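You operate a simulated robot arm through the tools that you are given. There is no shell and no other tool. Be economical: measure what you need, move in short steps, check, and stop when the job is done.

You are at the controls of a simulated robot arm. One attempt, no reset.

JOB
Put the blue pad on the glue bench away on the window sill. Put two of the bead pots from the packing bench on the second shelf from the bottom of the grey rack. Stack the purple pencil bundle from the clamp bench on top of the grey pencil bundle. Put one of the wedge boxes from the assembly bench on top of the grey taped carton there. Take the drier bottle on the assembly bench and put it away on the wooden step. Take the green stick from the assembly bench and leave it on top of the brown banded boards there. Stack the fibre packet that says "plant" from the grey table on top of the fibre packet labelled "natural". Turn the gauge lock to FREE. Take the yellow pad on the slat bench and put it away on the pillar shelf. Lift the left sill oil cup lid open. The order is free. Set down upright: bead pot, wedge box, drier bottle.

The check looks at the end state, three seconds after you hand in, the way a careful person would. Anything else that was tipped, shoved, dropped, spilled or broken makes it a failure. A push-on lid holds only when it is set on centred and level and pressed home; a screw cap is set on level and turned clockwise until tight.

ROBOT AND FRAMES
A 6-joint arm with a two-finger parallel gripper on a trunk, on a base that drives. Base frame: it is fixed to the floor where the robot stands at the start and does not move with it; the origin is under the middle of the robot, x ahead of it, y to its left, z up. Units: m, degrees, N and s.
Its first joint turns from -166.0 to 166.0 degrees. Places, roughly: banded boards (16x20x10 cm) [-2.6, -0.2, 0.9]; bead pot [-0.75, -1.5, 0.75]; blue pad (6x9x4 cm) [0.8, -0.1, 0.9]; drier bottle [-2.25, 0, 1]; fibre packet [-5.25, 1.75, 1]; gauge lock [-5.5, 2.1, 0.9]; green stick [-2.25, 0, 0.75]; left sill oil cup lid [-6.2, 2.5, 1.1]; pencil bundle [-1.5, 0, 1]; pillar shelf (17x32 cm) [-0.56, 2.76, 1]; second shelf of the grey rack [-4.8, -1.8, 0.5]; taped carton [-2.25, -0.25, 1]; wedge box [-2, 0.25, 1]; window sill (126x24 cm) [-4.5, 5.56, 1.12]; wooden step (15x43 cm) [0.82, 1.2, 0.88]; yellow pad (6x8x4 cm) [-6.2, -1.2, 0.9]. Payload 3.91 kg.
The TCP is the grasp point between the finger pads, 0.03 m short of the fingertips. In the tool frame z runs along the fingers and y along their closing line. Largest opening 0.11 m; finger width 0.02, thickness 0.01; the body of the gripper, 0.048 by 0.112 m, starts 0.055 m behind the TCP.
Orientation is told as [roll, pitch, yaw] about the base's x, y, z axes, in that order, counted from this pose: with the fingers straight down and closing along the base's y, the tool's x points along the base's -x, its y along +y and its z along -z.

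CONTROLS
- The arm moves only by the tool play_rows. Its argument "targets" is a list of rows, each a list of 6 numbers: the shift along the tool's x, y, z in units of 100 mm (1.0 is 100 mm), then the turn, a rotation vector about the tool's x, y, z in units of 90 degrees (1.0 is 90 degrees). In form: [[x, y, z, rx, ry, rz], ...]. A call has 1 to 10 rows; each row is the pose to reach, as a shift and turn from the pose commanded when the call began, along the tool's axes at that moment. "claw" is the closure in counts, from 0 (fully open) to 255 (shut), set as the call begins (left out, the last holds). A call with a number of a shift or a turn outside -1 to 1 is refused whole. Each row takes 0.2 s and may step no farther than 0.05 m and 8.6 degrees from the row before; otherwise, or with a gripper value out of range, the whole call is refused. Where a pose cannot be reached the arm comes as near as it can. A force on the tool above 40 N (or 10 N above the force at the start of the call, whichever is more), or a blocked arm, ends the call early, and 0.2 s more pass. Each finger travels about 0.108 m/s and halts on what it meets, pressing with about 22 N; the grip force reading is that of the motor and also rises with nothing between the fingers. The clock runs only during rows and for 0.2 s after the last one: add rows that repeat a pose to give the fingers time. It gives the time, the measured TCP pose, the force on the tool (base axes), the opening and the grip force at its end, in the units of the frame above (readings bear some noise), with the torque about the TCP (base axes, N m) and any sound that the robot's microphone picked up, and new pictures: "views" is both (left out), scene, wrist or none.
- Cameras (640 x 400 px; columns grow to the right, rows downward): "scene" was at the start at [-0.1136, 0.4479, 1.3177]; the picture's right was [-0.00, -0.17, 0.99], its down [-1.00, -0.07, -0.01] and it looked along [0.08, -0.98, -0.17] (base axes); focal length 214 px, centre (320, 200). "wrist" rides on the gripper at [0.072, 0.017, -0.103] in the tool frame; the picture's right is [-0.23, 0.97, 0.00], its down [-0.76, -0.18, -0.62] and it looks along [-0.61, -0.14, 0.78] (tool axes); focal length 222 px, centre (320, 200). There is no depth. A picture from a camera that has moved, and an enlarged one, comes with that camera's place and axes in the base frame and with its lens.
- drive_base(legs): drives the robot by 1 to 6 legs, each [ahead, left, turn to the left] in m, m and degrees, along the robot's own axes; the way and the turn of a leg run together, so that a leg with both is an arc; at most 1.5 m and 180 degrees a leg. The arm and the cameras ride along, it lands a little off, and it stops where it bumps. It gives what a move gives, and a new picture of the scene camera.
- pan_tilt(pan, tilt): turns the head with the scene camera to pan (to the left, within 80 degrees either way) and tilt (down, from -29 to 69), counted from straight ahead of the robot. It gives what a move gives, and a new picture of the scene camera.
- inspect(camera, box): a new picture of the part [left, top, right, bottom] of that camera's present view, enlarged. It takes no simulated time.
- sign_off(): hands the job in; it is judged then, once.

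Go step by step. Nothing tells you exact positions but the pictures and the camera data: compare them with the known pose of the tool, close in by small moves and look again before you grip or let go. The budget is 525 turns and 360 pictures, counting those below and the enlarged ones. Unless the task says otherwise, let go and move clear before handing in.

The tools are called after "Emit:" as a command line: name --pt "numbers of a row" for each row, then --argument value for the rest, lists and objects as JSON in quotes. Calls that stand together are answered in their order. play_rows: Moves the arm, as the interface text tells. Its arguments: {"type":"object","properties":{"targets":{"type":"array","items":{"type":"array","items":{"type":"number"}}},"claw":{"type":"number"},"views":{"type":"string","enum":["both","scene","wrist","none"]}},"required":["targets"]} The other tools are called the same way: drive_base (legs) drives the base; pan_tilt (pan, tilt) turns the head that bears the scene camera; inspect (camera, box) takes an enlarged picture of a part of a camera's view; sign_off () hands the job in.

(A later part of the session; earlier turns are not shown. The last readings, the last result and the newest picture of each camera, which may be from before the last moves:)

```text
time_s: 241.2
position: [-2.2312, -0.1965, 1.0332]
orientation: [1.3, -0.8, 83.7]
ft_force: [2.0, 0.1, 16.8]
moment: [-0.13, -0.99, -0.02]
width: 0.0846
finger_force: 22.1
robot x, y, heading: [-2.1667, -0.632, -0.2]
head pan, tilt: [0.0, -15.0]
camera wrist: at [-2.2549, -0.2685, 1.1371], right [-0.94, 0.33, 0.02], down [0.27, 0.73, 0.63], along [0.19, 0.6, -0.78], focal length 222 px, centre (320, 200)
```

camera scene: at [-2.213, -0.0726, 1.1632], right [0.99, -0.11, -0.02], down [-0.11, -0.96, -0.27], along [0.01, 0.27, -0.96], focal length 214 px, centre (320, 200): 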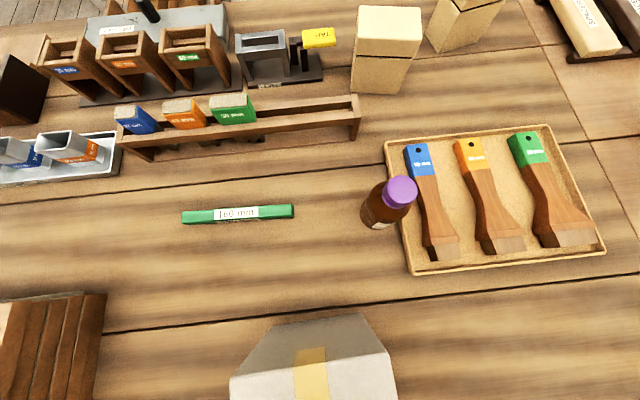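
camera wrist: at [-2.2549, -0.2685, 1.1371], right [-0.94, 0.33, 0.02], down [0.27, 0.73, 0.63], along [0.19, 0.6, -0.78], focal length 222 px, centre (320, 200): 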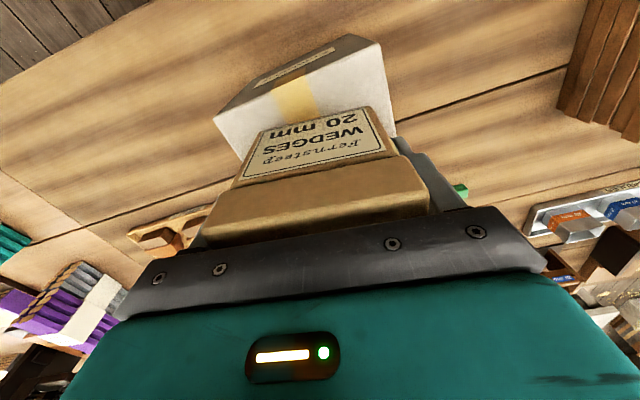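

Contact at 1.042; the box sits on the carton. I open and rise.

Emit:
play_rows --pt "0 0 -0.03 0 0 0" --pt "0 0 -0.03 0 0 0" --pt "0 0 -0.03 0 0 0" --pt "0 0 -0.3 0 0 0" --pt "0 0 -0.7 0 0 0" --pt "0 0 -1 0 0 0" --claw 0 --views "wrist"

Emit:
pan_tilt --pan 0 --tilt 20

```text
time_s: 242.6
position: [-2.23, -0.1976, 1.1338]
orientation: [1.2, -0.7, 83.7]
ft_force: [0.1, 0.7, 0.3]
moment: [-0.05, 0.0, 0.02]
width: 0.1099
finger_force: 0.0
robot x, y, heading: [-2.1645, -0.6325, -0.2]
head pan, tilt: [0.0, -15.0]
camera wrist: at [-2.2534, -0.2698, 1.2369], right [-0.94, 0.33, 0.02], down [0.27, 0.73, 0.63], along [0.19, 0.6, -0.78], focal length 222 px, centre (320, 200)
```

wrist: 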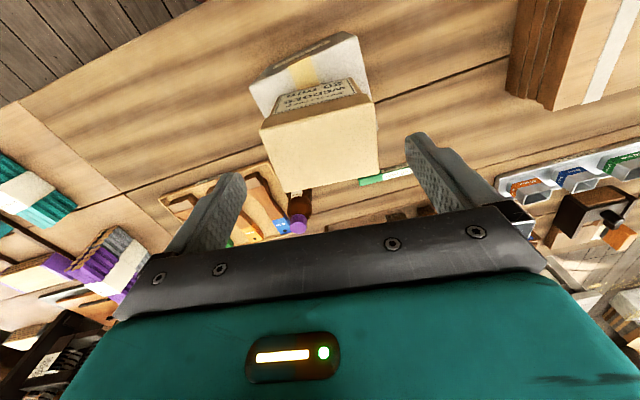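

```text
time_s: 243.6
position: [-2.2307, -0.1978, 1.1343]
orientation: [1.2, -0.8, 83.6]
ft_force: [-0.7, 0.1, 0.3]
moment: [-0.03, -0.05, 0.02]
width: 0.11
finger_force: 0.0
robot x, y, heading: [-2.1713, -0.6281, 0.0]
head pan, tilt: [0.0, 20.0]
camera scene: at [-2.2222, -0.1218, 1.1707], right [0.99, -0.11, -0.02], down [-0.1, -0.94, 0.33], along [-0.06, -0.32, -0.94], focal length 214 px, centre (320, 200)
```

scene: 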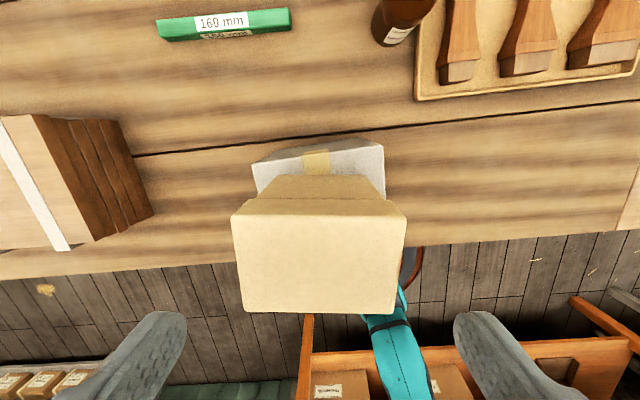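

Wedge box is well centred on the carton. Next the green stick at (-2.328,0.004), lying along x; I rotate the tool 88° so the fingers close along y.

Emit:
play_rows --pt "0 0 0 0 0 0.095" --pt "0 0 0 0 0 0.19" --pt "0 0 0 0 0 0.285" --pt "0 0 0 0 0 0.38" --pt "0 0 0 0 0 0.475" --pt "0 0 0 0 0 0.57" --pt "0 0 0 0 0 0.665" --pt "0 0 0 0 0 0.76" --pt "0 0 0 0 0 0.855" --pt "0 0 0 0 0 0.95" --views "none"

Emit:
drive_base --legs '[[-0.1, 0, 0]]'

Emit:
play_rows --pt "0 0.4 0 0 0 0.02" --pt "0 0.8 0 0 0 0.024" --pt "0 1 0 0 0 0.024" --views "none"

Emit:
play_rows --pt "0 0.4 0 0 0 0" --pt "0 0.8 0 0 0 0" --pt "0 1 0 0 0 0" --views "both"

```text
time_s: 245.8
position: [-2.2303, -0.1967, 1.1345]
orientation: [0.8, 1.2, -1.9]
ft_force: [0.3, -0.2, 0.7]
moment: [0.01, 0.0, -0.02]
width: 0.11
finger_force: 0.1
robot x, y, heading: [-2.169, -0.6318, -0.0]
head pan, tilt: [0.0, 20.0]
```

```text
time_s: 247.0
position: [-2.3316, -0.1978, 1.134]
orientation: [0.8, 1.2, -1.8]
ft_force: [0.1, -0.4, 0.9]
moment: [-0.01, -0.01, -0.02]
width: 0.1099
finger_force: 0.1
robot x, y, heading: [-2.2712, -0.629, 0.0]
head pan, tilt: [0.0, 20.0]
camera scene: at [-2.2534, -0.201, 1.1684], right [-0.03, -1.0, -0.01], down [-0.93, 0.02, 0.36], along [-0.36, 0.03, -0.93], focal length 214 px, centre (320, 200)
```

scene: 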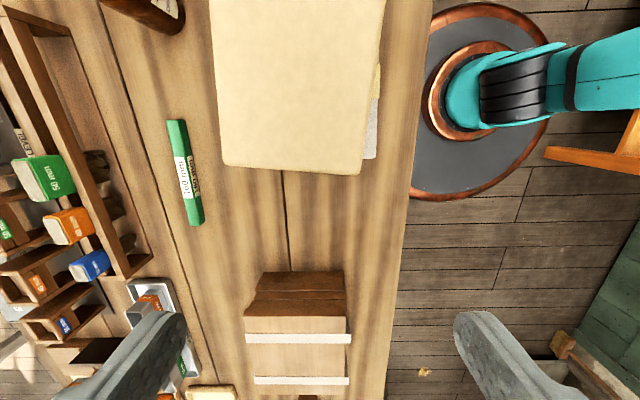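

```text
time_s: 247.8
position: [-2.3275, -0.098, 1.1351]
orientation: [0.8, 1.2, -4.0]
ft_force: [0.0, -0.3, 0.6]
moment: [0.04, 0.01, 0.0]
width: 0.1098
finger_force: 0.0
robot x, y, heading: [-2.2696, -0.6297, -0.1]
head pan, tilt: [0.0, 20.0]
```

```text
time_s: 248.6
position: [-2.3201, 0.002, 1.1374]
orientation: [0.8, 1.1, -3.8]
ft_force: [-0.3, -0.5, -0.3]
moment: [0.02, 0.02, -0.01]
width: 0.1101
finger_force: 0.0
robot x, y, heading: [-2.2683, -0.6279, -0.2]
head pan, tilt: [0.0, 20.0]
camera scene: at [-2.2427, -0.0049, 1.1716], right [-0.07, -1.0, -0.01], down [-0.93, 0.06, 0.36], along [-0.36, 0.04, -0.93], focal length 214 px, centre (320, 200)
camera wrist: at [-2.3893, 0.0216, 1.2425], right [0.29, 0.96, 0.01], down [0.76, -0.24, 0.6], along [0.58, -0.17, -0.8], focal length 222 px, centre (320, 200)
```

scene: 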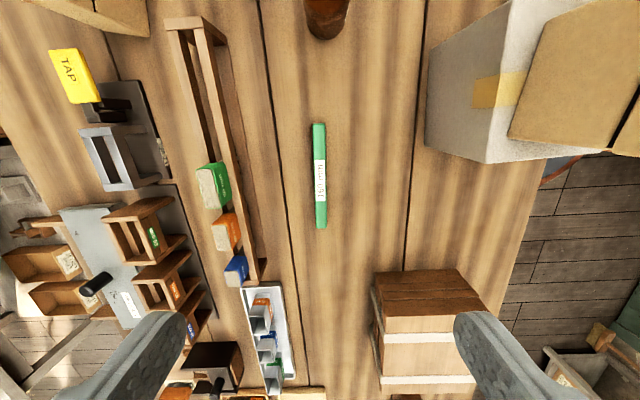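
wrist: 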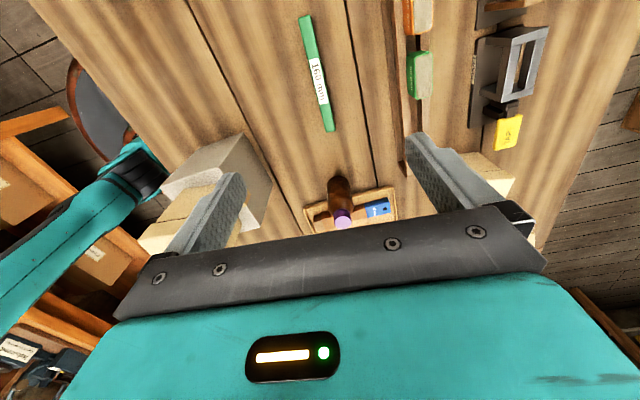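

Stick is centred under the tool, aligned. I descend.

Emit:
play_rows --pt "0 0.03 0.4 0 0 0" --pt "0 0.03 0.8 0 0 0" --pt "0 0.03 1 0 0 0" --claw 100 --views "none"

Emit:
play_rows --pt "0 0 0.4 0 0 0" --pt "0 0 0.8 0 0 0" --pt "0 0 1 0 0 0" --views "both"

```text
time_s: 249.4
position: [-2.3227, 0.0063, 1.0385]
orientation: [0.8, 1.3, -3.8]
ft_force: [0.6, 0.1, -0.2]
moment: [0.01, -0.01, 0.02]
width: 0.067
finger_force: 0.1
robot x, y, heading: [-2.2707, -0.635, -0.0]
head pan, tilt: [0.0, 20.0]
```

```text
time_s: 250.2
position: [-2.325, 0.0077, 0.9374]
orientation: [0.8, 1.2, -3.9]
ft_force: [0.4, 0.7, 0.0]
moment: [0.01, 0.03, -0.01]
width: 0.0669
finger_force: 0.1
robot x, y, heading: [-2.2682, -0.6274, 0.1]
head pan, tilt: [0.0, 20.0]
camera scene: at [-2.2475, 0.0018, 0.9713], right [-0.07, -1.0, -0.01], down [-0.93, 0.06, 0.36], along [-0.36, 0.04, -0.93], focal length 214 px, centre (320, 200)
camera wrist: at [-2.3941, 0.0284, 1.0422], right [0.29, 0.96, 0.01], down [0.76, -0.24, 0.6], along [0.58, -0.17, -0.8], focal length 222 px, centre (320, 200)
```

scene: 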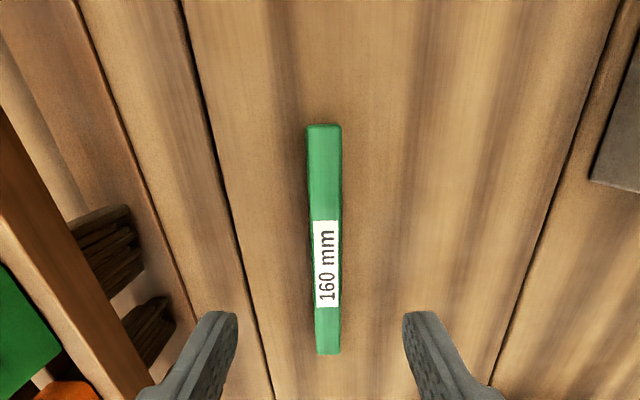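
wrist: 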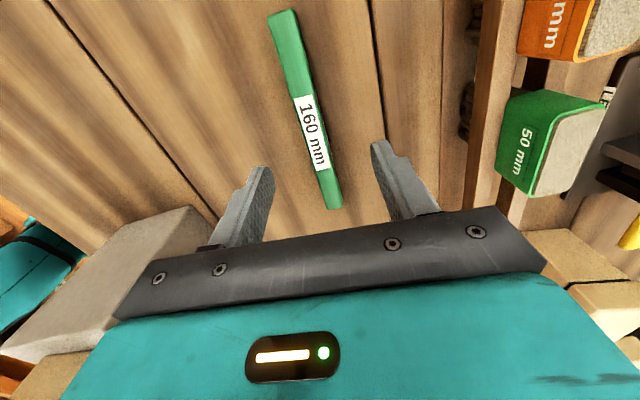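

Emit:
play_rows --pt "0.04 -0.02 0.3 0 0 0" --pt "0.04 -0.02 0.5 0 0 0" --views "none"

Emit:
play_rows --pt "0 0 0 0 0 0" --pt "0 0 0 0 0 0" --pt "0 0 0 0 0 0" --pt "0 0 0 0 0 0" --claw 255 --views "none"

Emit:
play_rows --pt "0 0 -0.3 0 0 0" --pt "0 0 -0.7 0 0 0" --pt "0 0 -1 0 0 0" --views "wrist"

```text
time_s: 250.8
position: [-2.3302, 0.007, 0.8871]
orientation: [0.8, 1.1, -3.8]
ft_force: [-0.3, 0.0, 0.7]
moment: [0.04, 0.02, -0.02]
width: 0.0668
finger_force: 0.1
robot x, y, heading: [-2.2696, -0.6323, -0.1]
head pan, tilt: [0.0, 20.0]
```

```text
time_s: 251.8
position: [-2.3306, 0.0086, 0.8872]
orientation: [0.8, 1.2, -3.8]
ft_force: [-0.6, -0.1, -0.3]
moment: [0.0, -0.01, -0.02]
width: 0.0173
finger_force: 21.7
robot x, y, heading: [-2.2695, -0.6287, 0.1]
head pan, tilt: [0.0, 20.0]
```

```text
time_s: 252.6
position: [-2.3289, 0.0076, 0.9874]
orientation: [0.8, 1.3, -3.9]
ft_force: [0.1, 0.1, -1.0]
moment: [0.02, 0.01, -0.02]
width: 0.0171
finger_force: 21.9
robot x, y, heading: [-2.271, -0.628, -0.3]
head pan, tilt: [0.0, 20.0]
camera wrist: at [-2.3981, 0.0267, 1.0926], right [0.29, 0.96, 0.01], down [0.76, -0.24, 0.6], along [0.58, -0.17, -0.8], focal length 222 px, centre (320, 200)
```

wrist: 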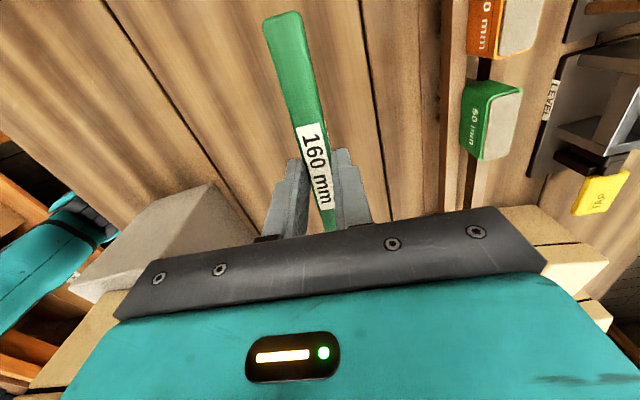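

Emit:
play_rows --pt "0 0 -0.3 0 0 0" --pt "0 0 -0.7 0 0 0" --pt "0 0 -1 0 0 0" --views "none"

Emit:
drive_base --legs '[[-0.28, 0, 0]]'

Emit:
play_rows --pt "0 -0.4 0 0 0 0" --pt "0 -0.8 0 0 0 0" --pt "0 -1 0 0 0 0" --views "both"

```text
time_s: 253.4
position: [-2.3262, 0.005, 1.0873]
orientation: [0.7, 1.3, -3.9]
ft_force: [0.0, 0.5, -0.7]
moment: [-0.05, -0.03, 0.01]
width: 0.017
finger_force: 22.0
robot x, y, heading: [-2.2653, -0.63, 0.1]
head pan, tilt: [0.0, 20.0]
```

```text
time_s: 255.3
position: [-2.6056, 0.005, 1.0873]
orientation: [0.7, 1.2, -3.9]
ft_force: [-0.5, 0.7, 0.3]
moment: [-0.02, -0.01, 0.01]
width: 0.0167
finger_force: 21.7
robot x, y, heading: [-2.5463, -0.6316, 0.0]
head pan, tilt: [0.0, 20.0]
camera scene: at [-2.5292, -0.0017, 1.1214], right [-0.07, -1.0, -0.01], down [-0.93, 0.06, 0.36], along [-0.36, 0.04, -0.93], focal length 214 px, centre (320, 200)
```

scene: 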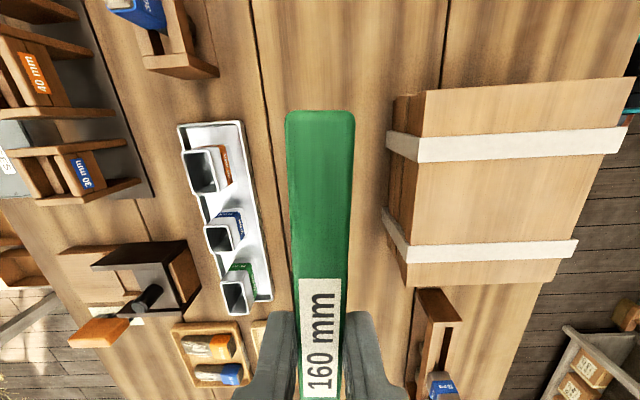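

```text
time_s: 256.1
position: [-2.6139, -0.0959, 1.0844]
orientation: [0.8, 1.2, -4.0]
ft_force: [-0.1, 0.9, -0.8]
moment: [-0.02, 0.01, 0.03]
width: 0.0167
finger_force: 22.2
robot x, y, heading: [-2.5491, -0.6329, -0.2]
head pan, tilt: [0.0, 20.0]
camera scene: at [-2.5366, -0.1016, 1.1193], right [-0.07, -1.0, -0.01], down [-0.93, 0.06, 0.36], along [-0.36, 0.04, -0.93], focal length 214 px, centre (320, 200)
camera wrist: at [-2.6831, -0.075, 1.1902], right [0.29, 0.96, 0.01], down [0.76, -0.24, 0.6], along [0.58, -0.17, -0.8], focal length 222 px, centre (320, 200)
```

scene: 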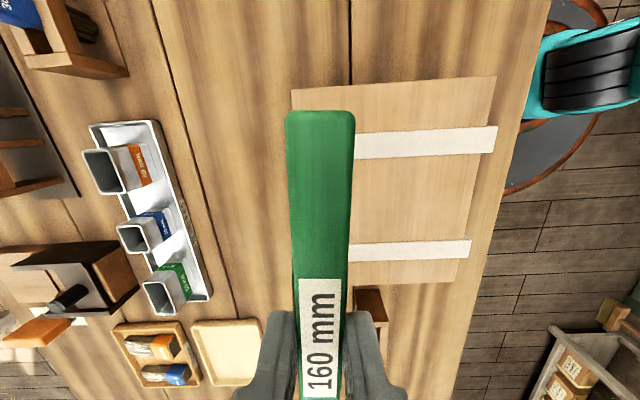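
wrist: 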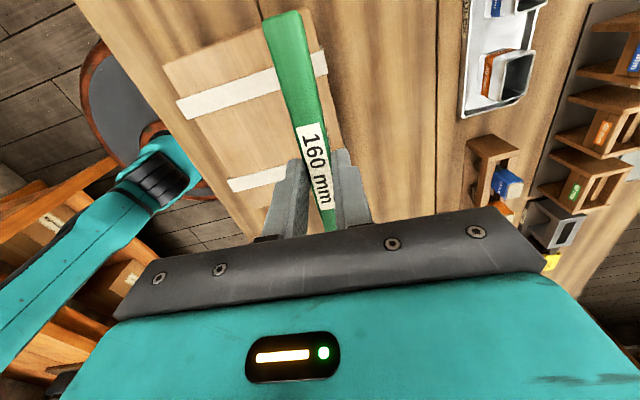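

Boards' top centre is (-2.608,-0.148). I move over it and lower.

Emit:
play_rows --pt "-0.05 -0.3 0 0 0 0" --pt "-0.1 -0.52 0 0 0 0" --pt "-0.1 -0.52 0.4 0 0 0" --pt "-0.1 -0.52 0.78 0 0 0" --views "none"

Emit:
play_rows --pt "0 0 0.06 0 0 0" --pt "0 0 0.1 0 0 0" --views "none"

Emit:
play_rows --pt "0 0 0.04 0 0 0" --views "none"

Emit:
play_rows --pt "0 0 0.04 0 0 0" --views "both"

```text
time_s: 257.1
position: [-2.6087, -0.1465, 1.0069]
orientation: [0.8, 1.2, -3.9]
ft_force: [0.5, -0.1, -1.0]
moment: [0.0, -0.02, 0.01]
width: 0.017
finger_force: 22.5
robot x, y, heading: [-2.5459, -0.6329, -0.0]
head pan, tilt: [0.0, 20.0]
```

```text
time_s: 257.7
position: [-2.6089, -0.1464, 0.9962]
orientation: [0.8, 1.2, -3.8]
ft_force: [1.1, 0.2, -1.2]
moment: [-0.01, -0.01, 0.05]
width: 0.017
finger_force: 22.4
robot x, y, heading: [-2.5479, -0.6287, -0.1]
head pan, tilt: [0.0, 20.0]
```

```text
time_s: 258.1
position: [-2.609, -0.1467, 0.9924]
orientation: [0.9, 1.2, -3.9]
ft_force: [0.6, -0.1, -0.4]
moment: [0.01, -0.02, 0.0]
width: 0.0167
finger_force: 21.9
robot x, y, heading: [-2.5468, -0.6306, -0.2]
head pan, tilt: [0.0, 20.0]
```

```text
time_s: 258.5
position: [-2.609, -0.1459, 0.9886]
orientation: [0.8, 1.2, -3.9]
ft_force: [0.8, 0.0, -0.6]
moment: [-0.02, 0.05, -0.01]
width: 0.017
finger_force: 21.7
robot x, y, heading: [-2.551, -0.6268, -0.1]
head pan, tilt: [0.0, 20.0]
camera scene: at [-2.5316, -0.1526, 1.0231], right [-0.07, -1.0, -0.01], down [-0.93, 0.06, 0.36], along [-0.36, 0.04, -0.93], focal length 214 px, centre (320, 200)
camera wrist: at [-2.6782, -0.126, 1.094], right [0.29, 0.96, 0.01], down [0.76, -0.24, 0.6], along [0.58, -0.17, -0.8], focal length 222 px, centre (320, 200)
```

scene: 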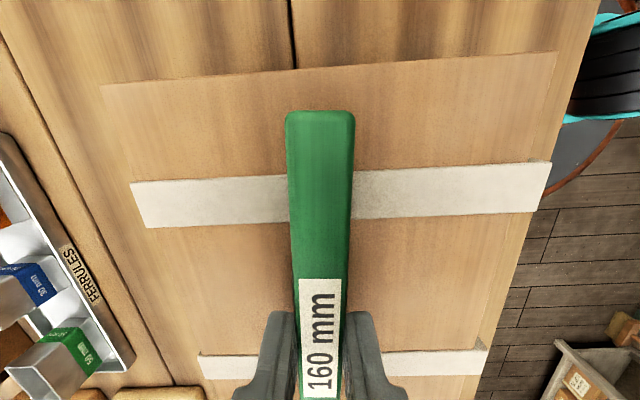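
wrist: 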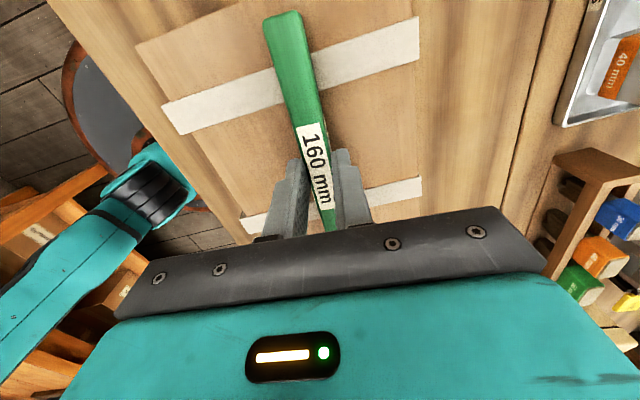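

Stick is centred over the boards; I continue down in small steps to contact.

Emit:
play_rows --pt "0 0 0.04 0 0 0" --views "none"

Emit:
play_rows --pt "0 0 0.04 0 0 0" --views "none"

Emit:
play_rows --pt "0 0 0.04 0 0 0" --views "none"

Emit:
play_rows --pt "0 0 0.04 0 0 0" --views "none"

```text
time_s: 258.9
position: [-2.6094, -0.1458, 0.9856]
orientation: [0.8, 1.2, -4.0]
ft_force: [-0.3, -2.2, -0.3]
moment: [-0.01, 0.01, 0.01]
width: 0.0169
finger_force: 22.0
robot x, y, heading: [-2.5507, -0.6304, 0.0]
head pan, tilt: [0.0, 20.0]
```

```text
time_s: 259.3
position: [-2.6094, -0.1464, 0.9813]
orientation: [1.0, 1.3, -3.9]
ft_force: [0.6, 2.9, 17.6]
moment: [0.04, 0.0, -0.01]
width: 0.017
finger_force: 21.8
robot x, y, heading: [-2.5507, -0.6342, -0.1]
head pan, tilt: [0.0, 20.0]
```

```text
time_s: 259.7
position: [-2.6091, -0.1451, 0.9783]
orientation: [0.9, 1.1, -4.0]
ft_force: [-1.2, 3.6, 17.3]
moment: [0.01, 0.01, -0.02]
width: 0.0169
finger_force: 22.0
robot x, y, heading: [-2.549, -0.6294, 0.2]
head pan, tilt: [0.0, 20.0]
```

```text
time_s: 260.2
position: [-2.61, -0.1469, 0.9762]
orientation: [1.0, 1.3, -3.9]
ft_force: [1.2, -2.8, 5.9]
moment: [-0.18, -0.21, -0.01]
width: 0.017
finger_force: 22.2
robot x, y, heading: [-2.55, -0.6314, 0.1]
head pan, tilt: [0.0, 20.0]
stopped in row 1: the force on the tool passed its limit at 44 N (the readings are from after the stop); the commanded pose is now the measured one
```

Emit:
play_rows --pt "0 0 -0.03 0 0 0" --pt "0 0 -0.03 0 0 0" --pt "0 0 -0.3 0 0 0" --pt "0 0 -0.7 0 0 0" --pt "0 0 -1 0 0 0" --claw 120 --views "both"

```text
time_s: 261.4
position: [-2.607, -0.1486, 1.0762]
orientation: [1.0, 1.3, -3.9]
ft_force: [0.7, 1.4, -0.3]
moment: [0.01, -0.01, 0.03]
width: 0.0582
finger_force: 0.0
robot x, y, heading: [-2.5502, -0.6307, -0.0]
head pan, tilt: [0.0, 20.0]
camera scene: at [-2.5299, -0.155, 1.1111], right [-0.07, -1.0, -0.02], down [-0.93, 0.06, 0.36], along [-0.36, 0.04, -0.93], focal length 214 px, centre (320, 200)
camera wrist: at [-2.6764, -0.1286, 1.1822], right [0.29, 0.96, 0.01], down [0.76, -0.24, 0.6], along [0.58, -0.17, -0.8], focal length 222 px, centre (320, 200)
```

scene: 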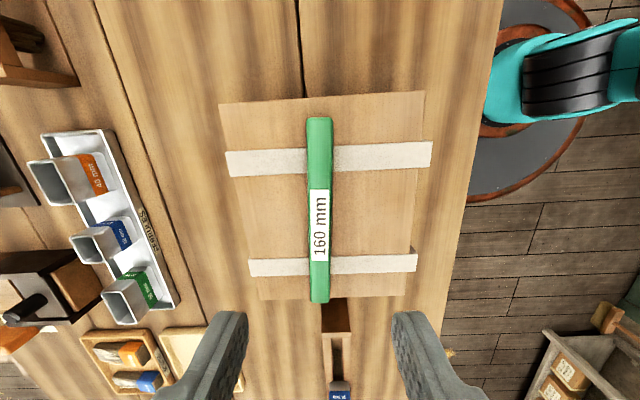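
wrist: 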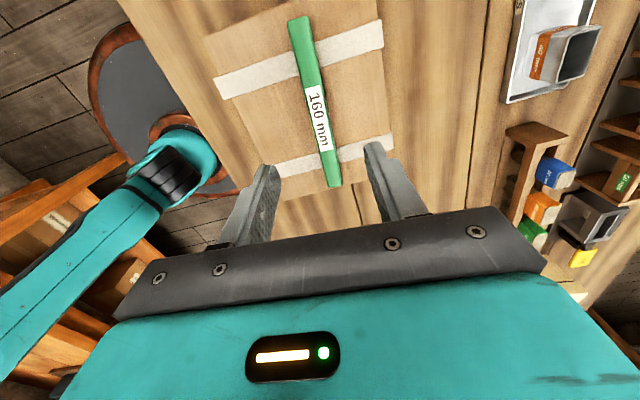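

Green stick is on the boards. Next the drier bottle at about (-2.130,-0.016), cap top z≈0.955. I swing outward past the carton and drive to it.

Emit:
play_rows --pt "0 0.4 -0.3 0 0 0" --pt "0 0.8 -0.4 0 0 0" --pt "0 1 -0.5 0 0 0" --claw 0 --views "none"

Emit:
play_rows --pt "0 0.32 0 0 0 0" --views "none"

Emit:
drive_base --legs '[[0.47, 0, 0]]'

Emit:
pan_tilt --pan 0 --tilt 15

```text
time_s: 262.2
position: [-2.5986, -0.0491, 1.1287]
orientation: [1.0, 1.3, -3.8]
ft_force: [-0.1, 0.1, -0.2]
moment: [0.03, -0.03, 0.01]
width: 0.1101
finger_force: 0.0
robot x, y, heading: [-2.5454, -0.6307, -0.3]
head pan, tilt: [0.0, 20.0]
```

```text
time_s: 262.6
position: [-2.5978, -0.0176, 1.1288]
orientation: [1.1, 1.3, -3.9]
ft_force: [0.0, -0.1, 0.3]
moment: [0.04, 0.02, 0.01]
width: 0.1098
finger_force: 0.0
robot x, y, heading: [-2.5473, -0.6268, -0.1]
head pan, tilt: [0.0, 20.0]
```

```text
time_s: 265.4
position: [-2.1276, -0.0181, 1.1299]
orientation: [1.0, 1.3, -3.8]
ft_force: [-0.4, -1.0, -0.4]
moment: [0.0, 0.0, 0.01]
width: 0.11
finger_force: 0.1
robot x, y, heading: [-2.0772, -0.6334, 0.2]
head pan, tilt: [0.0, 20.0]
camera scene: at [-2.049, -0.0241, 1.163], right [-0.07, -1.0, -0.02], down [-0.93, 0.06, 0.36], along [-0.36, 0.04, -0.93], focal length 214 px, centre (320, 200)
```

scene: 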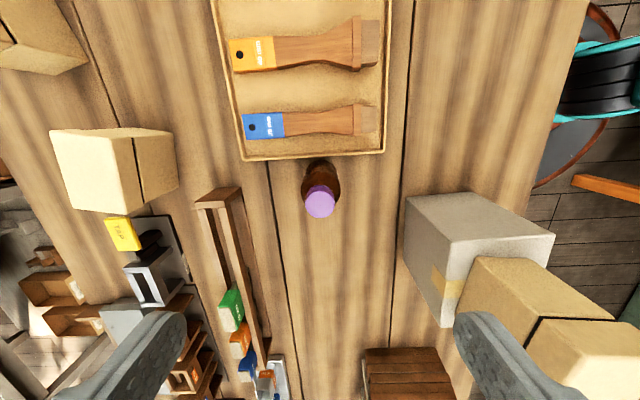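

```text
time_s: 266.1
position: [-2.1255, -0.0174, 1.1286]
orientation: [0.9, 1.3, -3.9]
ft_force: [-0.2, -1.0, 0.4]
moment: [-0.01, -0.01, 0.01]
width: 0.1102
finger_force: 0.0
robot x, y, heading: [-2.0758, -0.6319, -0.1]
head pan, tilt: [0.0, 15.0]
camera scene: at [-2.0409, -0.0246, 1.1625], right [-0.07, -1.0, -0.02], down [-0.96, 0.06, 0.28], along [-0.28, 0.04, -0.96], focal length 214 px, centre (320, 200)
```

scene: 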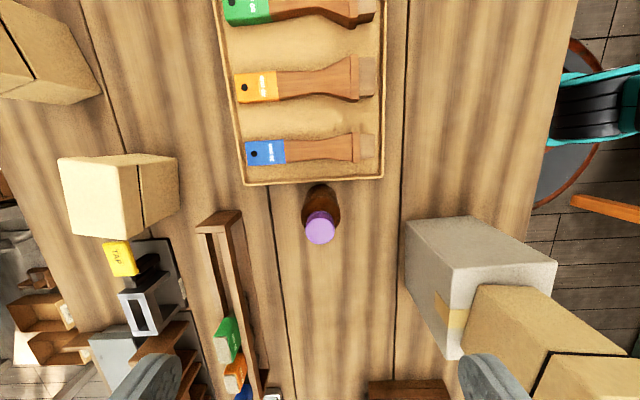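

Emit:
play_rows --pt "0.05 0.03 0.4 0 0 0" --pt "0.05 0.03 0.8 0 0 0" --pt "0.05 0.03 1 0 0 0" --claw 30 --views "both"

```text
time_s: 266.9
position: [-2.1336, -0.0118, 1.0286]
orientation: [1.0, 1.3, -3.8]
ft_force: [0.7, -0.3, 0.4]
moment: [-0.01, 0.02, 0.01]
width: 0.0968
finger_force: 0.0
robot x, y, heading: [-2.0802, -0.6289, 0.0]
head pan, tilt: [0.0, 15.0]
camera scene: at [-2.0473, -0.0197, 1.0626], right [-0.07, -1.0, -0.02], down [-0.96, 0.06, 0.28], along [-0.28, 0.04, -0.96], focal length 214 px, centre (320, 200)
camera wrist: at [-2.202, 0.0068, 1.1342], right [0.29, 0.96, 0.01], down [0.76, -0.24, 0.6], along [0.58, -0.17, -0.8], focal length 222 px, centre (320, 200)
```

scene: 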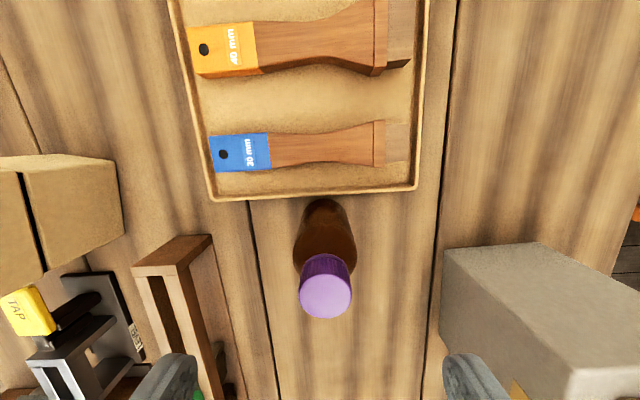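
wrist: 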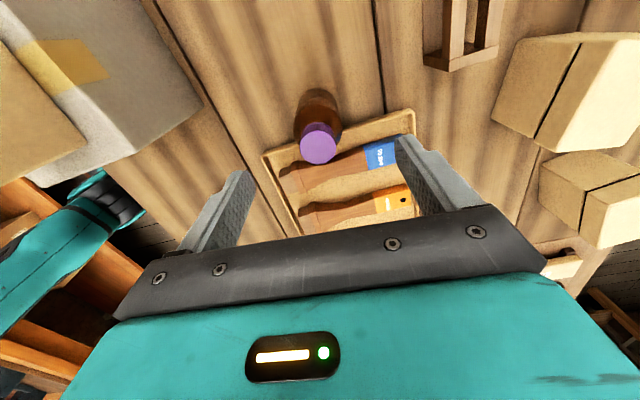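

Emit:
play_rows --pt "-0.04 -0.03 0.4 0 0 0" --pt "-0.04 -0.03 0.8 0 0 0" --pt "-0.04 -0.03 1 0 0 0" --views "none"

Emit:
play_rows --pt "0 0 0.08 0 0 0" --views "both"

```text
time_s: 267.7
position: [-2.1315, -0.0135, 0.929]
orientation: [0.9, 1.3, -3.8]
ft_force: [-0.2, -0.1, 0.6]
moment: [0.0, 0.0, -0.01]
width: 0.0968
finger_force: 0.1
robot x, y, heading: [-2.0735, -0.6313, -0.1]
head pan, tilt: [0.0, 15.0]
```

```text
time_s: 268.1
position: [-2.1311, -0.0134, 0.92]
orientation: [0.9, 1.3, -3.9]
ft_force: [0.2, 0.3, -0.6]
moment: [0.01, 0.04, 0.03]
width: 0.0972
finger_force: 0.2
robot x, y, heading: [-2.0746, -0.6314, 0.2]
head pan, tilt: [0.0, 15.0]
camera scene: at [-2.0458, -0.0211, 0.9537], right [-0.07, -1.0, -0.02], down [-0.96, 0.06, 0.28], along [-0.28, 0.04, -0.96], focal length 214 px, centre (320, 200)
camera wrist: at [-2.2005, 0.0055, 1.0253], right [0.29, 0.96, 0.01], down [0.76, -0.24, 0.6], along [0.58, -0.17, -0.8], focal length 222 px, centre (320, 200)
```

scene: 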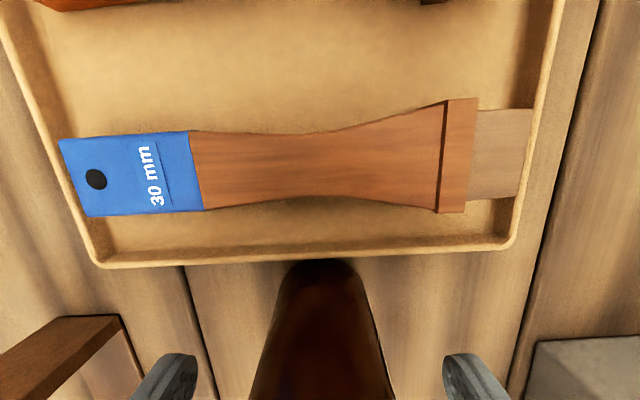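
wrist: 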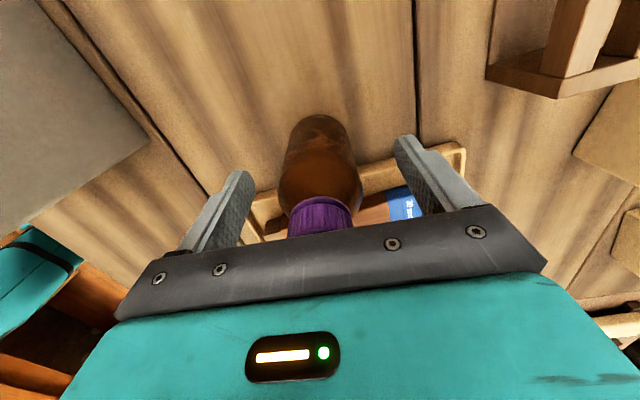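

Emit:
play_rows --pt "0 0 0.05 0 0 0" --views "none"

Emit:
play_rows --pt "0 0 0 0 0 0" --pt "0 0 0 0 0 0" --pt "0 0 0 0 0 0" --pt "0 0 0 0 0 0" --claw 255 --views "none"

Emit:
play_rows --pt "0 0 -0.3 0 0 0" --pt "0 0 -0.7 0 0 0" --pt "0 0 -1 0 0 0" --views "wrist"

```text
time_s: 268.5
position: [-2.1319, -0.0132, 0.915]
orientation: [1.0, 1.3, -3.8]
ft_force: [-0.8, -0.6, 0.0]
moment: [0.0, 0.01, 0.0]
width: 0.097
finger_force: 0.1
robot x, y, heading: [-2.0738, -0.6275, -0.0]
head pan, tilt: [0.0, 15.0]
```

```text
time_s: 269.5
position: [-2.132, -0.0137, 0.9157]
orientation: [1.0, 1.3, -3.8]
ft_force: [0.6, 1.8, 3.8]
moment: [-0.04, -0.01, 0.01]
width: 0.0475
finger_force: 22.1
robot x, y, heading: [-2.0755, -0.6315, -0.1]
head pan, tilt: [0.0, 15.0]
```

```text
time_s: 270.3
position: [-2.1295, -0.0162, 1.0148]
orientation: [1.0, 1.3, -3.8]
ft_force: [0.2, 0.5, -2.7]
moment: [0.0, 0.0, -0.02]
width: 0.0476
finger_force: 21.5
robot x, y, heading: [-2.0786, -0.6307, 0.1]
head pan, tilt: [0.0, 15.0]
camera wrist: at [-2.1989, 0.0031, 1.1203], right [0.29, 0.96, 0.01], down [0.76, -0.24, 0.6], along [0.58, -0.17, -0.8], focal length 222 px, centre (320, 200)
```

wrist: 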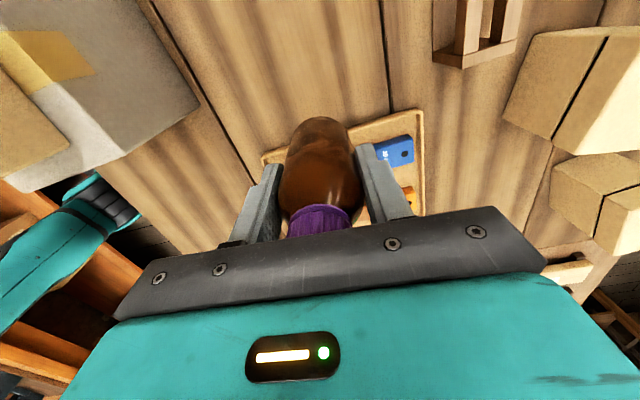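

Bottle held. I raise and retract it, then drive toward the wooden step on the glue bench.

Emit:
play_rows --pt "0 0 -0.4 0 0 0" --pt "0 -0.2 -0.8 0 0 0" --pt "0 -0.6 -1 0 0 0" --pt "0 -1 -1 0 0 0" --views "none"

Emit:
play_rows --pt "0 -0.4 -0.2 0 0 0" --pt "0 -0.8 -0.4 0 0 0" --pt "0 -1 -0.6 0 0 0" --views "none"

Emit:
drive_base --legs '[[1.4, 0, 0], [0.6, -0.05, 0], [0, 0, -90]]'

```text
time_s: 271.3
position: [-2.1356, -0.1168, 1.1125]
orientation: [0.9, 1.3, -3.8]
ft_force: [0.2, 1.6, -2.6]
moment: [-0.08, -0.01, 0.0]
width: 0.0476
finger_force: 22.2
robot x, y, heading: [-2.0769, -0.6295, 0.1]
head pan, tilt: [0.0, 15.0]
```

```text
time_s: 272.1
position: [-2.1403, -0.219, 1.1711]
orientation: [0.8, 1.3, -3.8]
ft_force: [0.5, 0.9, -2.3]
moment: [-0.02, 0.02, 0.02]
width: 0.0472
finger_force: 22.1
robot x, y, heading: [-2.0761, -0.6289, 0.1]
head pan, tilt: [0.0, 15.0]
```

```text
time_s: 285.9
position: [0.3471, -0.603, 1.1721]
orientation: [1.0, 1.3, -93.5]
ft_force: [-0.4, -0.3, -1.0]
moment: [0.01, 0.0, 0.0]
width: 0.0476
finger_force: 21.9
robot x, y, heading: [-0.0608, -0.6689, -89.5]
head pan, tilt: [0.0, 15.0]
camera scene: at [0.3406, -0.6907, 1.2053], right [-1.0, 0.06, -0.02], down [0.05, 0.96, 0.28], along [0.03, 0.28, -0.96], focal length 214 px, centre (320, 200)
```

scene: 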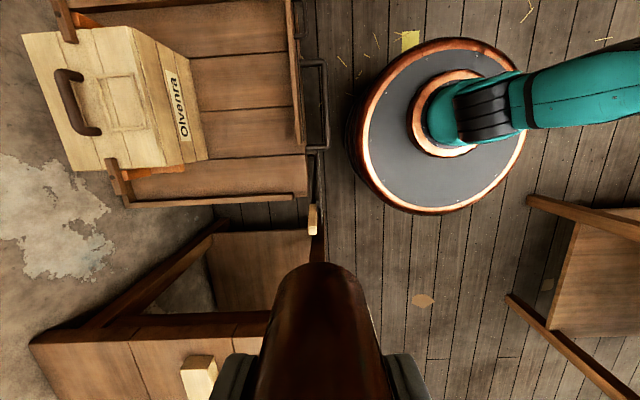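

Emit:
drive_base --legs '[[-1.0, 0, -0.5], [-0.72, 0.03, 0]]'

Emit:
pan_tilt --pan 60 --tilt 20

```text
time_s: 294.6
position: [0.3776, 1.1018, 1.171]
orientation: [1.0, 1.3, -94.2]
ft_force: [0.4, 0.3, -1.2]
moment: [0.02, -0.01, 0.01]
width: 0.0477
finger_force: 22.6
robot x, y, heading: [-0.0387, 1.0411, -90.7]
head pan, tilt: [0.0, 15.0]
camera scene: at [0.3705, 1.0146, 1.2053], right [-1.0, 0.07, -0.02], down [0.07, 0.96, 0.28], along [0.04, 0.28, -0.96], focal length 214 px, centre (320, 200)
```

scene: 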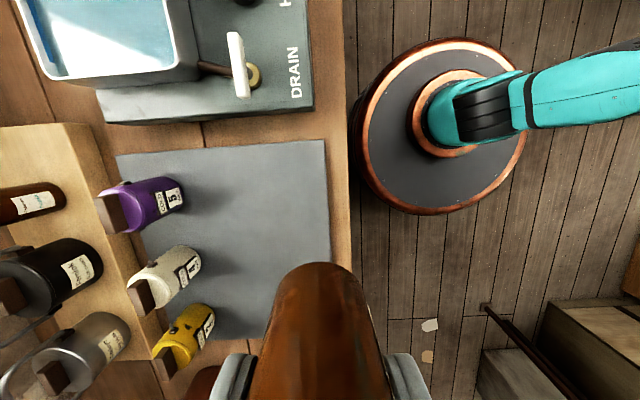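

```text
time_s: 295.9
position: [0.3796, 1.1028, 1.1726]
orientation: [1.0, 1.4, -94.3]
ft_force: [0.5, -0.3, -1.7]
moment: [0.05, -0.01, 0.0]
width: 0.0472
finger_force: 21.9
robot x, y, heading: [-0.033, 1.0443, -90.4]
head pan, tilt: [60.0, 20.0]
camera scene: at [0.4506, 1.0158, 1.2536], right [-0.48, 0.06, -0.87], down [-0.23, 0.96, 0.19], along [0.85, 0.29, -0.45], focal length 214 px, centre (320, 200)
```

scene: 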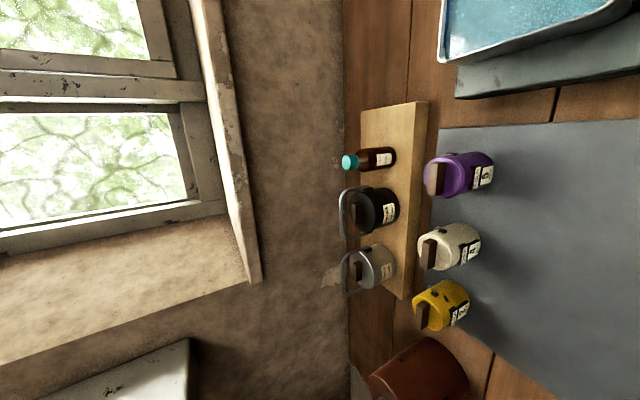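

The wooden step has free room at its low-y end, beside the teal-capped bottle at (0.81,1.07). I align there and reach out.

Emit:
drive_base --legs '[[0.07, 0.03, 0]]'

Emit:
play_rows --pt "0 0.4 0 0 0 0" --pt "0 0.8 0 0 0 0" --pt "0 1 0 0 0 0" --views "none"

Emit:
play_rows --pt "0 0.4 0 0 0 0" --pt "0 0.8 0 0 0 0" --pt "0 1 0 0 0 0" --views "none"

Emit:
pan_tilt --pan 50 --tilt 10

```text
time_s: 296.9
position: [0.4077, 1.0317, 1.1726]
orientation: [0.9, 1.2, -94.2]
ft_force: [0.5, 0.6, -2.6]
moment: [0.05, -0.03, 0.0]
width: 0.0473
finger_force: 22.0
robot x, y, heading: [-0.0048, 0.9696, -90.2]
head pan, tilt: [60.0, 20.0]
camera scene: at [0.4802, 0.9461, 1.2536], right [-0.48, 0.06, -0.87], down [-0.23, 0.96, 0.19], along [0.85, 0.29, -0.45], focal length 214 px, centre (320, 200)
```

scene: 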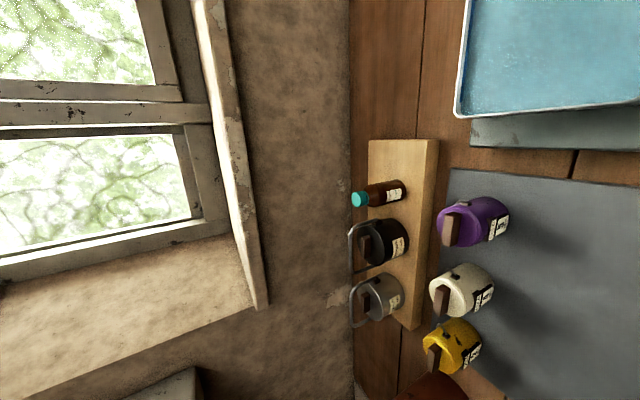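

```text
time_s: 297.8
position: [0.5087, 1.0253, 1.1739]
orientation: [1.0, 1.3, -94.2]
ft_force: [-0.5, -0.6, -1.5]
moment: [-0.02, -0.03, 0.0]
width: 0.0475
finger_force: 22.3
robot x, y, heading: [-0.005, 0.9709, -90.5]
head pan, tilt: [60.0, 20.0]
```

```text
time_s: 298.6
position: [0.606, 1.0179, 1.1758]
orientation: [1.0, 1.3, -94.2]
ft_force: [-1.2, 0.1, -1.1]
moment: [0.02, -0.02, -0.01]
width: 0.0475
finger_force: 22.4
robot x, y, heading: [-0.0018, 0.9723, -90.5]
head pan, tilt: [60.0, 20.0]
```

```text
time_s: 299.3
position: [0.6058, 1.0174, 1.1745]
orientation: [1.1, 1.3, -94.1]
ft_force: [0.2, 0.3, -2.2]
moment: [0.03, 0.04, -0.02]
width: 0.0476
finger_force: 22.4
robot x, y, heading: [-0.0048, 0.9703, -90.6]
head pan, tilt: [50.0, 10.0]
camera scene: at [0.6684, 0.916, 1.243], right [-0.63, 0.06, -0.78], down [-0.06, 0.99, 0.13], along [0.78, 0.13, -0.62], focal length 214 px, centre (320, 200)
```

scene: 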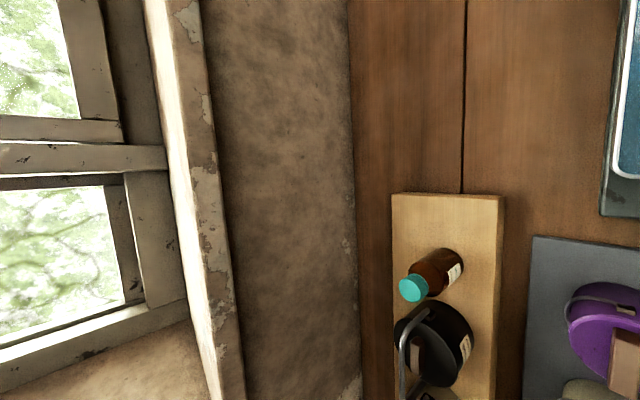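

Emit:
play_rows --pt "0 0.4 0 0 0 0" --pt "0 0.8 0 0 0 0" --pt "0 1 0 0 0 0" --views "none"

Emit:
play_rows --pt "0 0.4 0 0 0 0" --pt "0 0.8 0 0 0 0" --pt "0 0.94 0 0 0 0" --views "none"

Emit:
pan_tilt --pan 0 --tilt 15

Emit:
inspect --camera "wrist" --box '[0, 0, 640, 400]'

```text
time_s: 300.1
position: [0.7064, 1.0111, 1.1773]
orientation: [1.0, 1.3, -94.1]
ft_force: [-1.1, 0.0, -0.5]
moment: [0.0, -0.05, -0.02]
width: 0.0478
finger_force: 22.4
robot x, y, heading: [-0.0069, 0.9695, -90.4]
head pan, tilt: [50.0, 10.0]
```

```text
time_s: 300.9
position: [0.8011, 1.0036, 1.1772]
orientation: [1.0, 1.3, -94.3]
ft_force: [0.2, 1.3, -1.2]
moment: [0.01, 0.02, -0.01]
width: 0.0473
finger_force: 22.3
robot x, y, heading: [-0.0022, 0.9738, -90.2]
head pan, tilt: [50.0, 10.0]
```

```text
time_s: 302.1
position: [0.8001, 1.0038, 1.1779]
orientation: [1.0, 1.3, -94.2]
ft_force: [-0.6, -0.1, -1.3]
moment: [0.01, -0.03, 0.01]
width: 0.0476
finger_force: 21.8
robot x, y, heading: [-0.0045, 0.9745, -90.4]
head pan, tilt: [0.0, 15.0]
camera scene: at [0.7926, 0.9162, 1.2113], right [-1.0, 0.07, -0.02], down [0.07, 0.96, 0.28], along [0.04, 0.28, -0.96], focal length 214 px, centre (320, 200)
```

scene: 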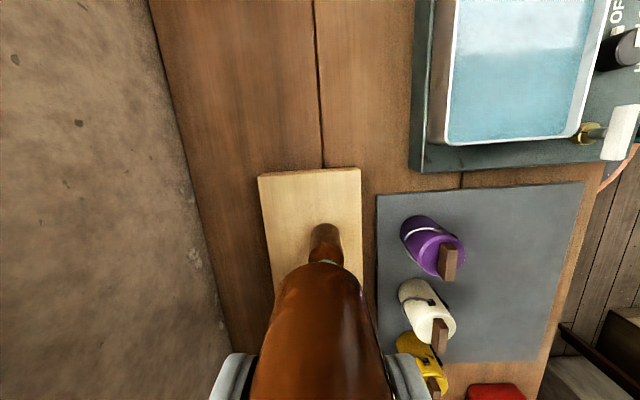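

```text
1.00 times, centred on (320, 200) of wrist (not enlarged: the box is as wide or as high as the picture)
camera zoom: at [0.8204, 1.0719, 1.2828], right [0.95, -0.3, 0.01], down [-0.24, -0.76, 0.6], along [-0.17, -0.58, -0.8], focal length 222 px, centre (320, 200)
```

zoom: 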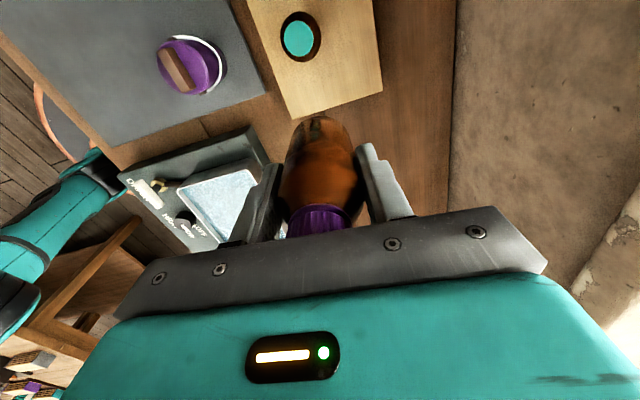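

Emit:
play_rows --pt "0 0 0.4 0 0 0" --pt "0 0 0.8 0 0 0" --pt "0 0 1 0 0 0" --views "none"

Emit:
play_rows --pt "0 0 0.4 0 0 0" --pt "0 0 0.8 0 0 0" --pt "0 0 1 0 0 0" --views "both"

```text
time_s: 302.9
position: [0.8027, 1.0044, 1.0771]
orientation: [1.0, 1.4, -94.2]
ft_force: [0.2, -0.7, -0.8]
moment: [-0.04, 0.0, 0.0]
width: 0.0475
finger_force: 22.1
robot x, y, heading: [-0.0072, 0.971, -90.4]
head pan, tilt: [0.0, 15.0]
```

```text
time_s: 303.6
position: [0.804, 1.007, 0.9782]
orientation: [1.0, 1.3, -94.2]
ft_force: [-0.2, 0.5, -2.5]
moment: [0.01, 0.0, -0.02]
width: 0.0474
finger_force: 22.3
robot x, y, heading: [-0.0028, 0.9727, -90.6]
head pan, tilt: [0.0, 15.0]
camera scene: at [0.7964, 0.92, 1.012], right [-1.0, 0.07, -0.02], down [0.07, 0.96, 0.28], along [0.04, 0.28, -0.96], focal length 214 px, centre (320, 200)
camera wrist: at [0.8243, 1.0757, 1.0836], right [0.95, -0.3, 0.01], down [-0.24, -0.76, 0.6], along [-0.17, -0.58, -0.8], focal length 222 px, centre (320, 200)
```

scene: 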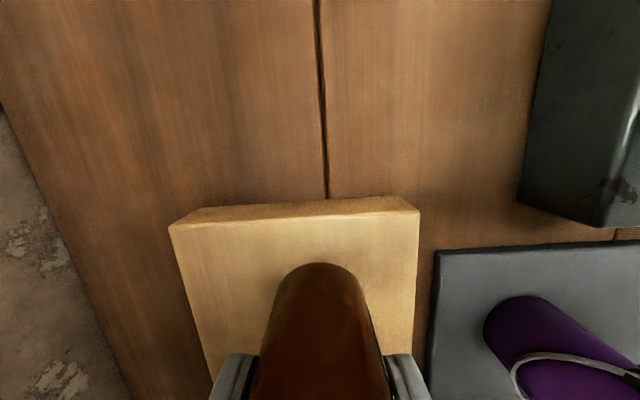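
wrist: 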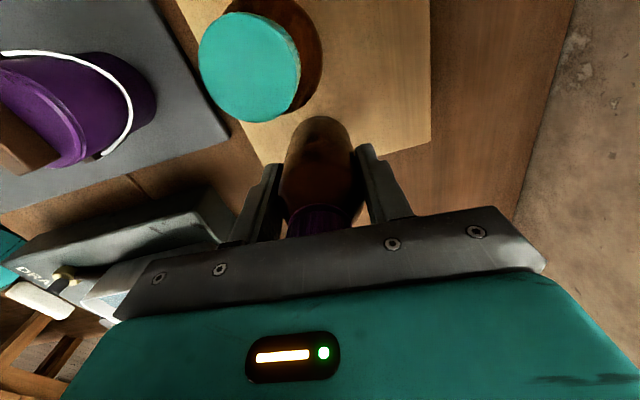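

Emit:
play_rows --pt "0 0 0.2 0 0 0" --pt "0 0 0.33 0 0 0" --views "none"

Emit:
play_rows --pt "0 0 0.04 0 0 0" --views "none"

Emit:
play_rows --pt "0 0 0.04 0 0 0" --views "none"

Emit:
play_rows --pt "0 0 0.04 0 0 0" --views "none"

```text
time_s: 304.4
position: [0.8046, 1.0072, 0.9503]
orientation: [1.4, 1.4, -94.2]
ft_force: [-2.1, 0.3, 9.9]
moment: [0.02, 0.37, 0.01]
width: 0.0475
finger_force: 22.2
robot x, y, heading: [-0.0073, 0.9732, -90.5]
head pan, tilt: [0.0, 15.0]
stopped in row 2: the force on the tool passed its limit at 43 N (the readings are from after the stop); the commanded pose is now the measured one
```

```text
time_s: 304.9
position: [0.8041, 1.0072, 0.9505]
orientation: [1.8, 1.4, -94.2]
ft_force: [-0.6, 0.8, 10.1]
moment: [0.0, 0.39, -0.04]
width: 0.0475
finger_force: 22.0
robot x, y, heading: [0.0008, 0.9699, -90.2]
head pan, tilt: [0.0, 15.0]
stopped in row 1: the force on the tool passed its limit at 43 N (the readings are from after the stop); the commanded pose is now the measured one
```

```text
time_s: 305.4
position: [0.8057, 1.0072, 0.9503]
orientation: [2.3, 1.5, -94.2]
ft_force: [-0.2, -0.8, 9.8]
moment: [0.03, 0.25, -0.01]
width: 0.0477
finger_force: 21.9
robot x, y, heading: [-0.0053, 0.9729, -90.3]
head pan, tilt: [0.0, 15.0]
stopped in row 1: the force on the tool passed its limit at 43 N (the readings are from after the stop); the commanded pose is now the measured one
```

```text
time_s: 305.8
position: [0.8046, 1.0066, 0.9503]
orientation: [2.5, 1.5, -94.1]
ft_force: [-1.4, 0.5, 7.4]
moment: [0.02, 0.26, 0.03]
width: 0.0475
finger_force: 22.1
robot x, y, heading: [-0.0041, 0.9679, -90.4]
head pan, tilt: [0.0, 15.0]
stopped in row 1: the force on the tool passed its limit at 43 N (the readings are from after the stop); the commanded pose is now the measured one
```

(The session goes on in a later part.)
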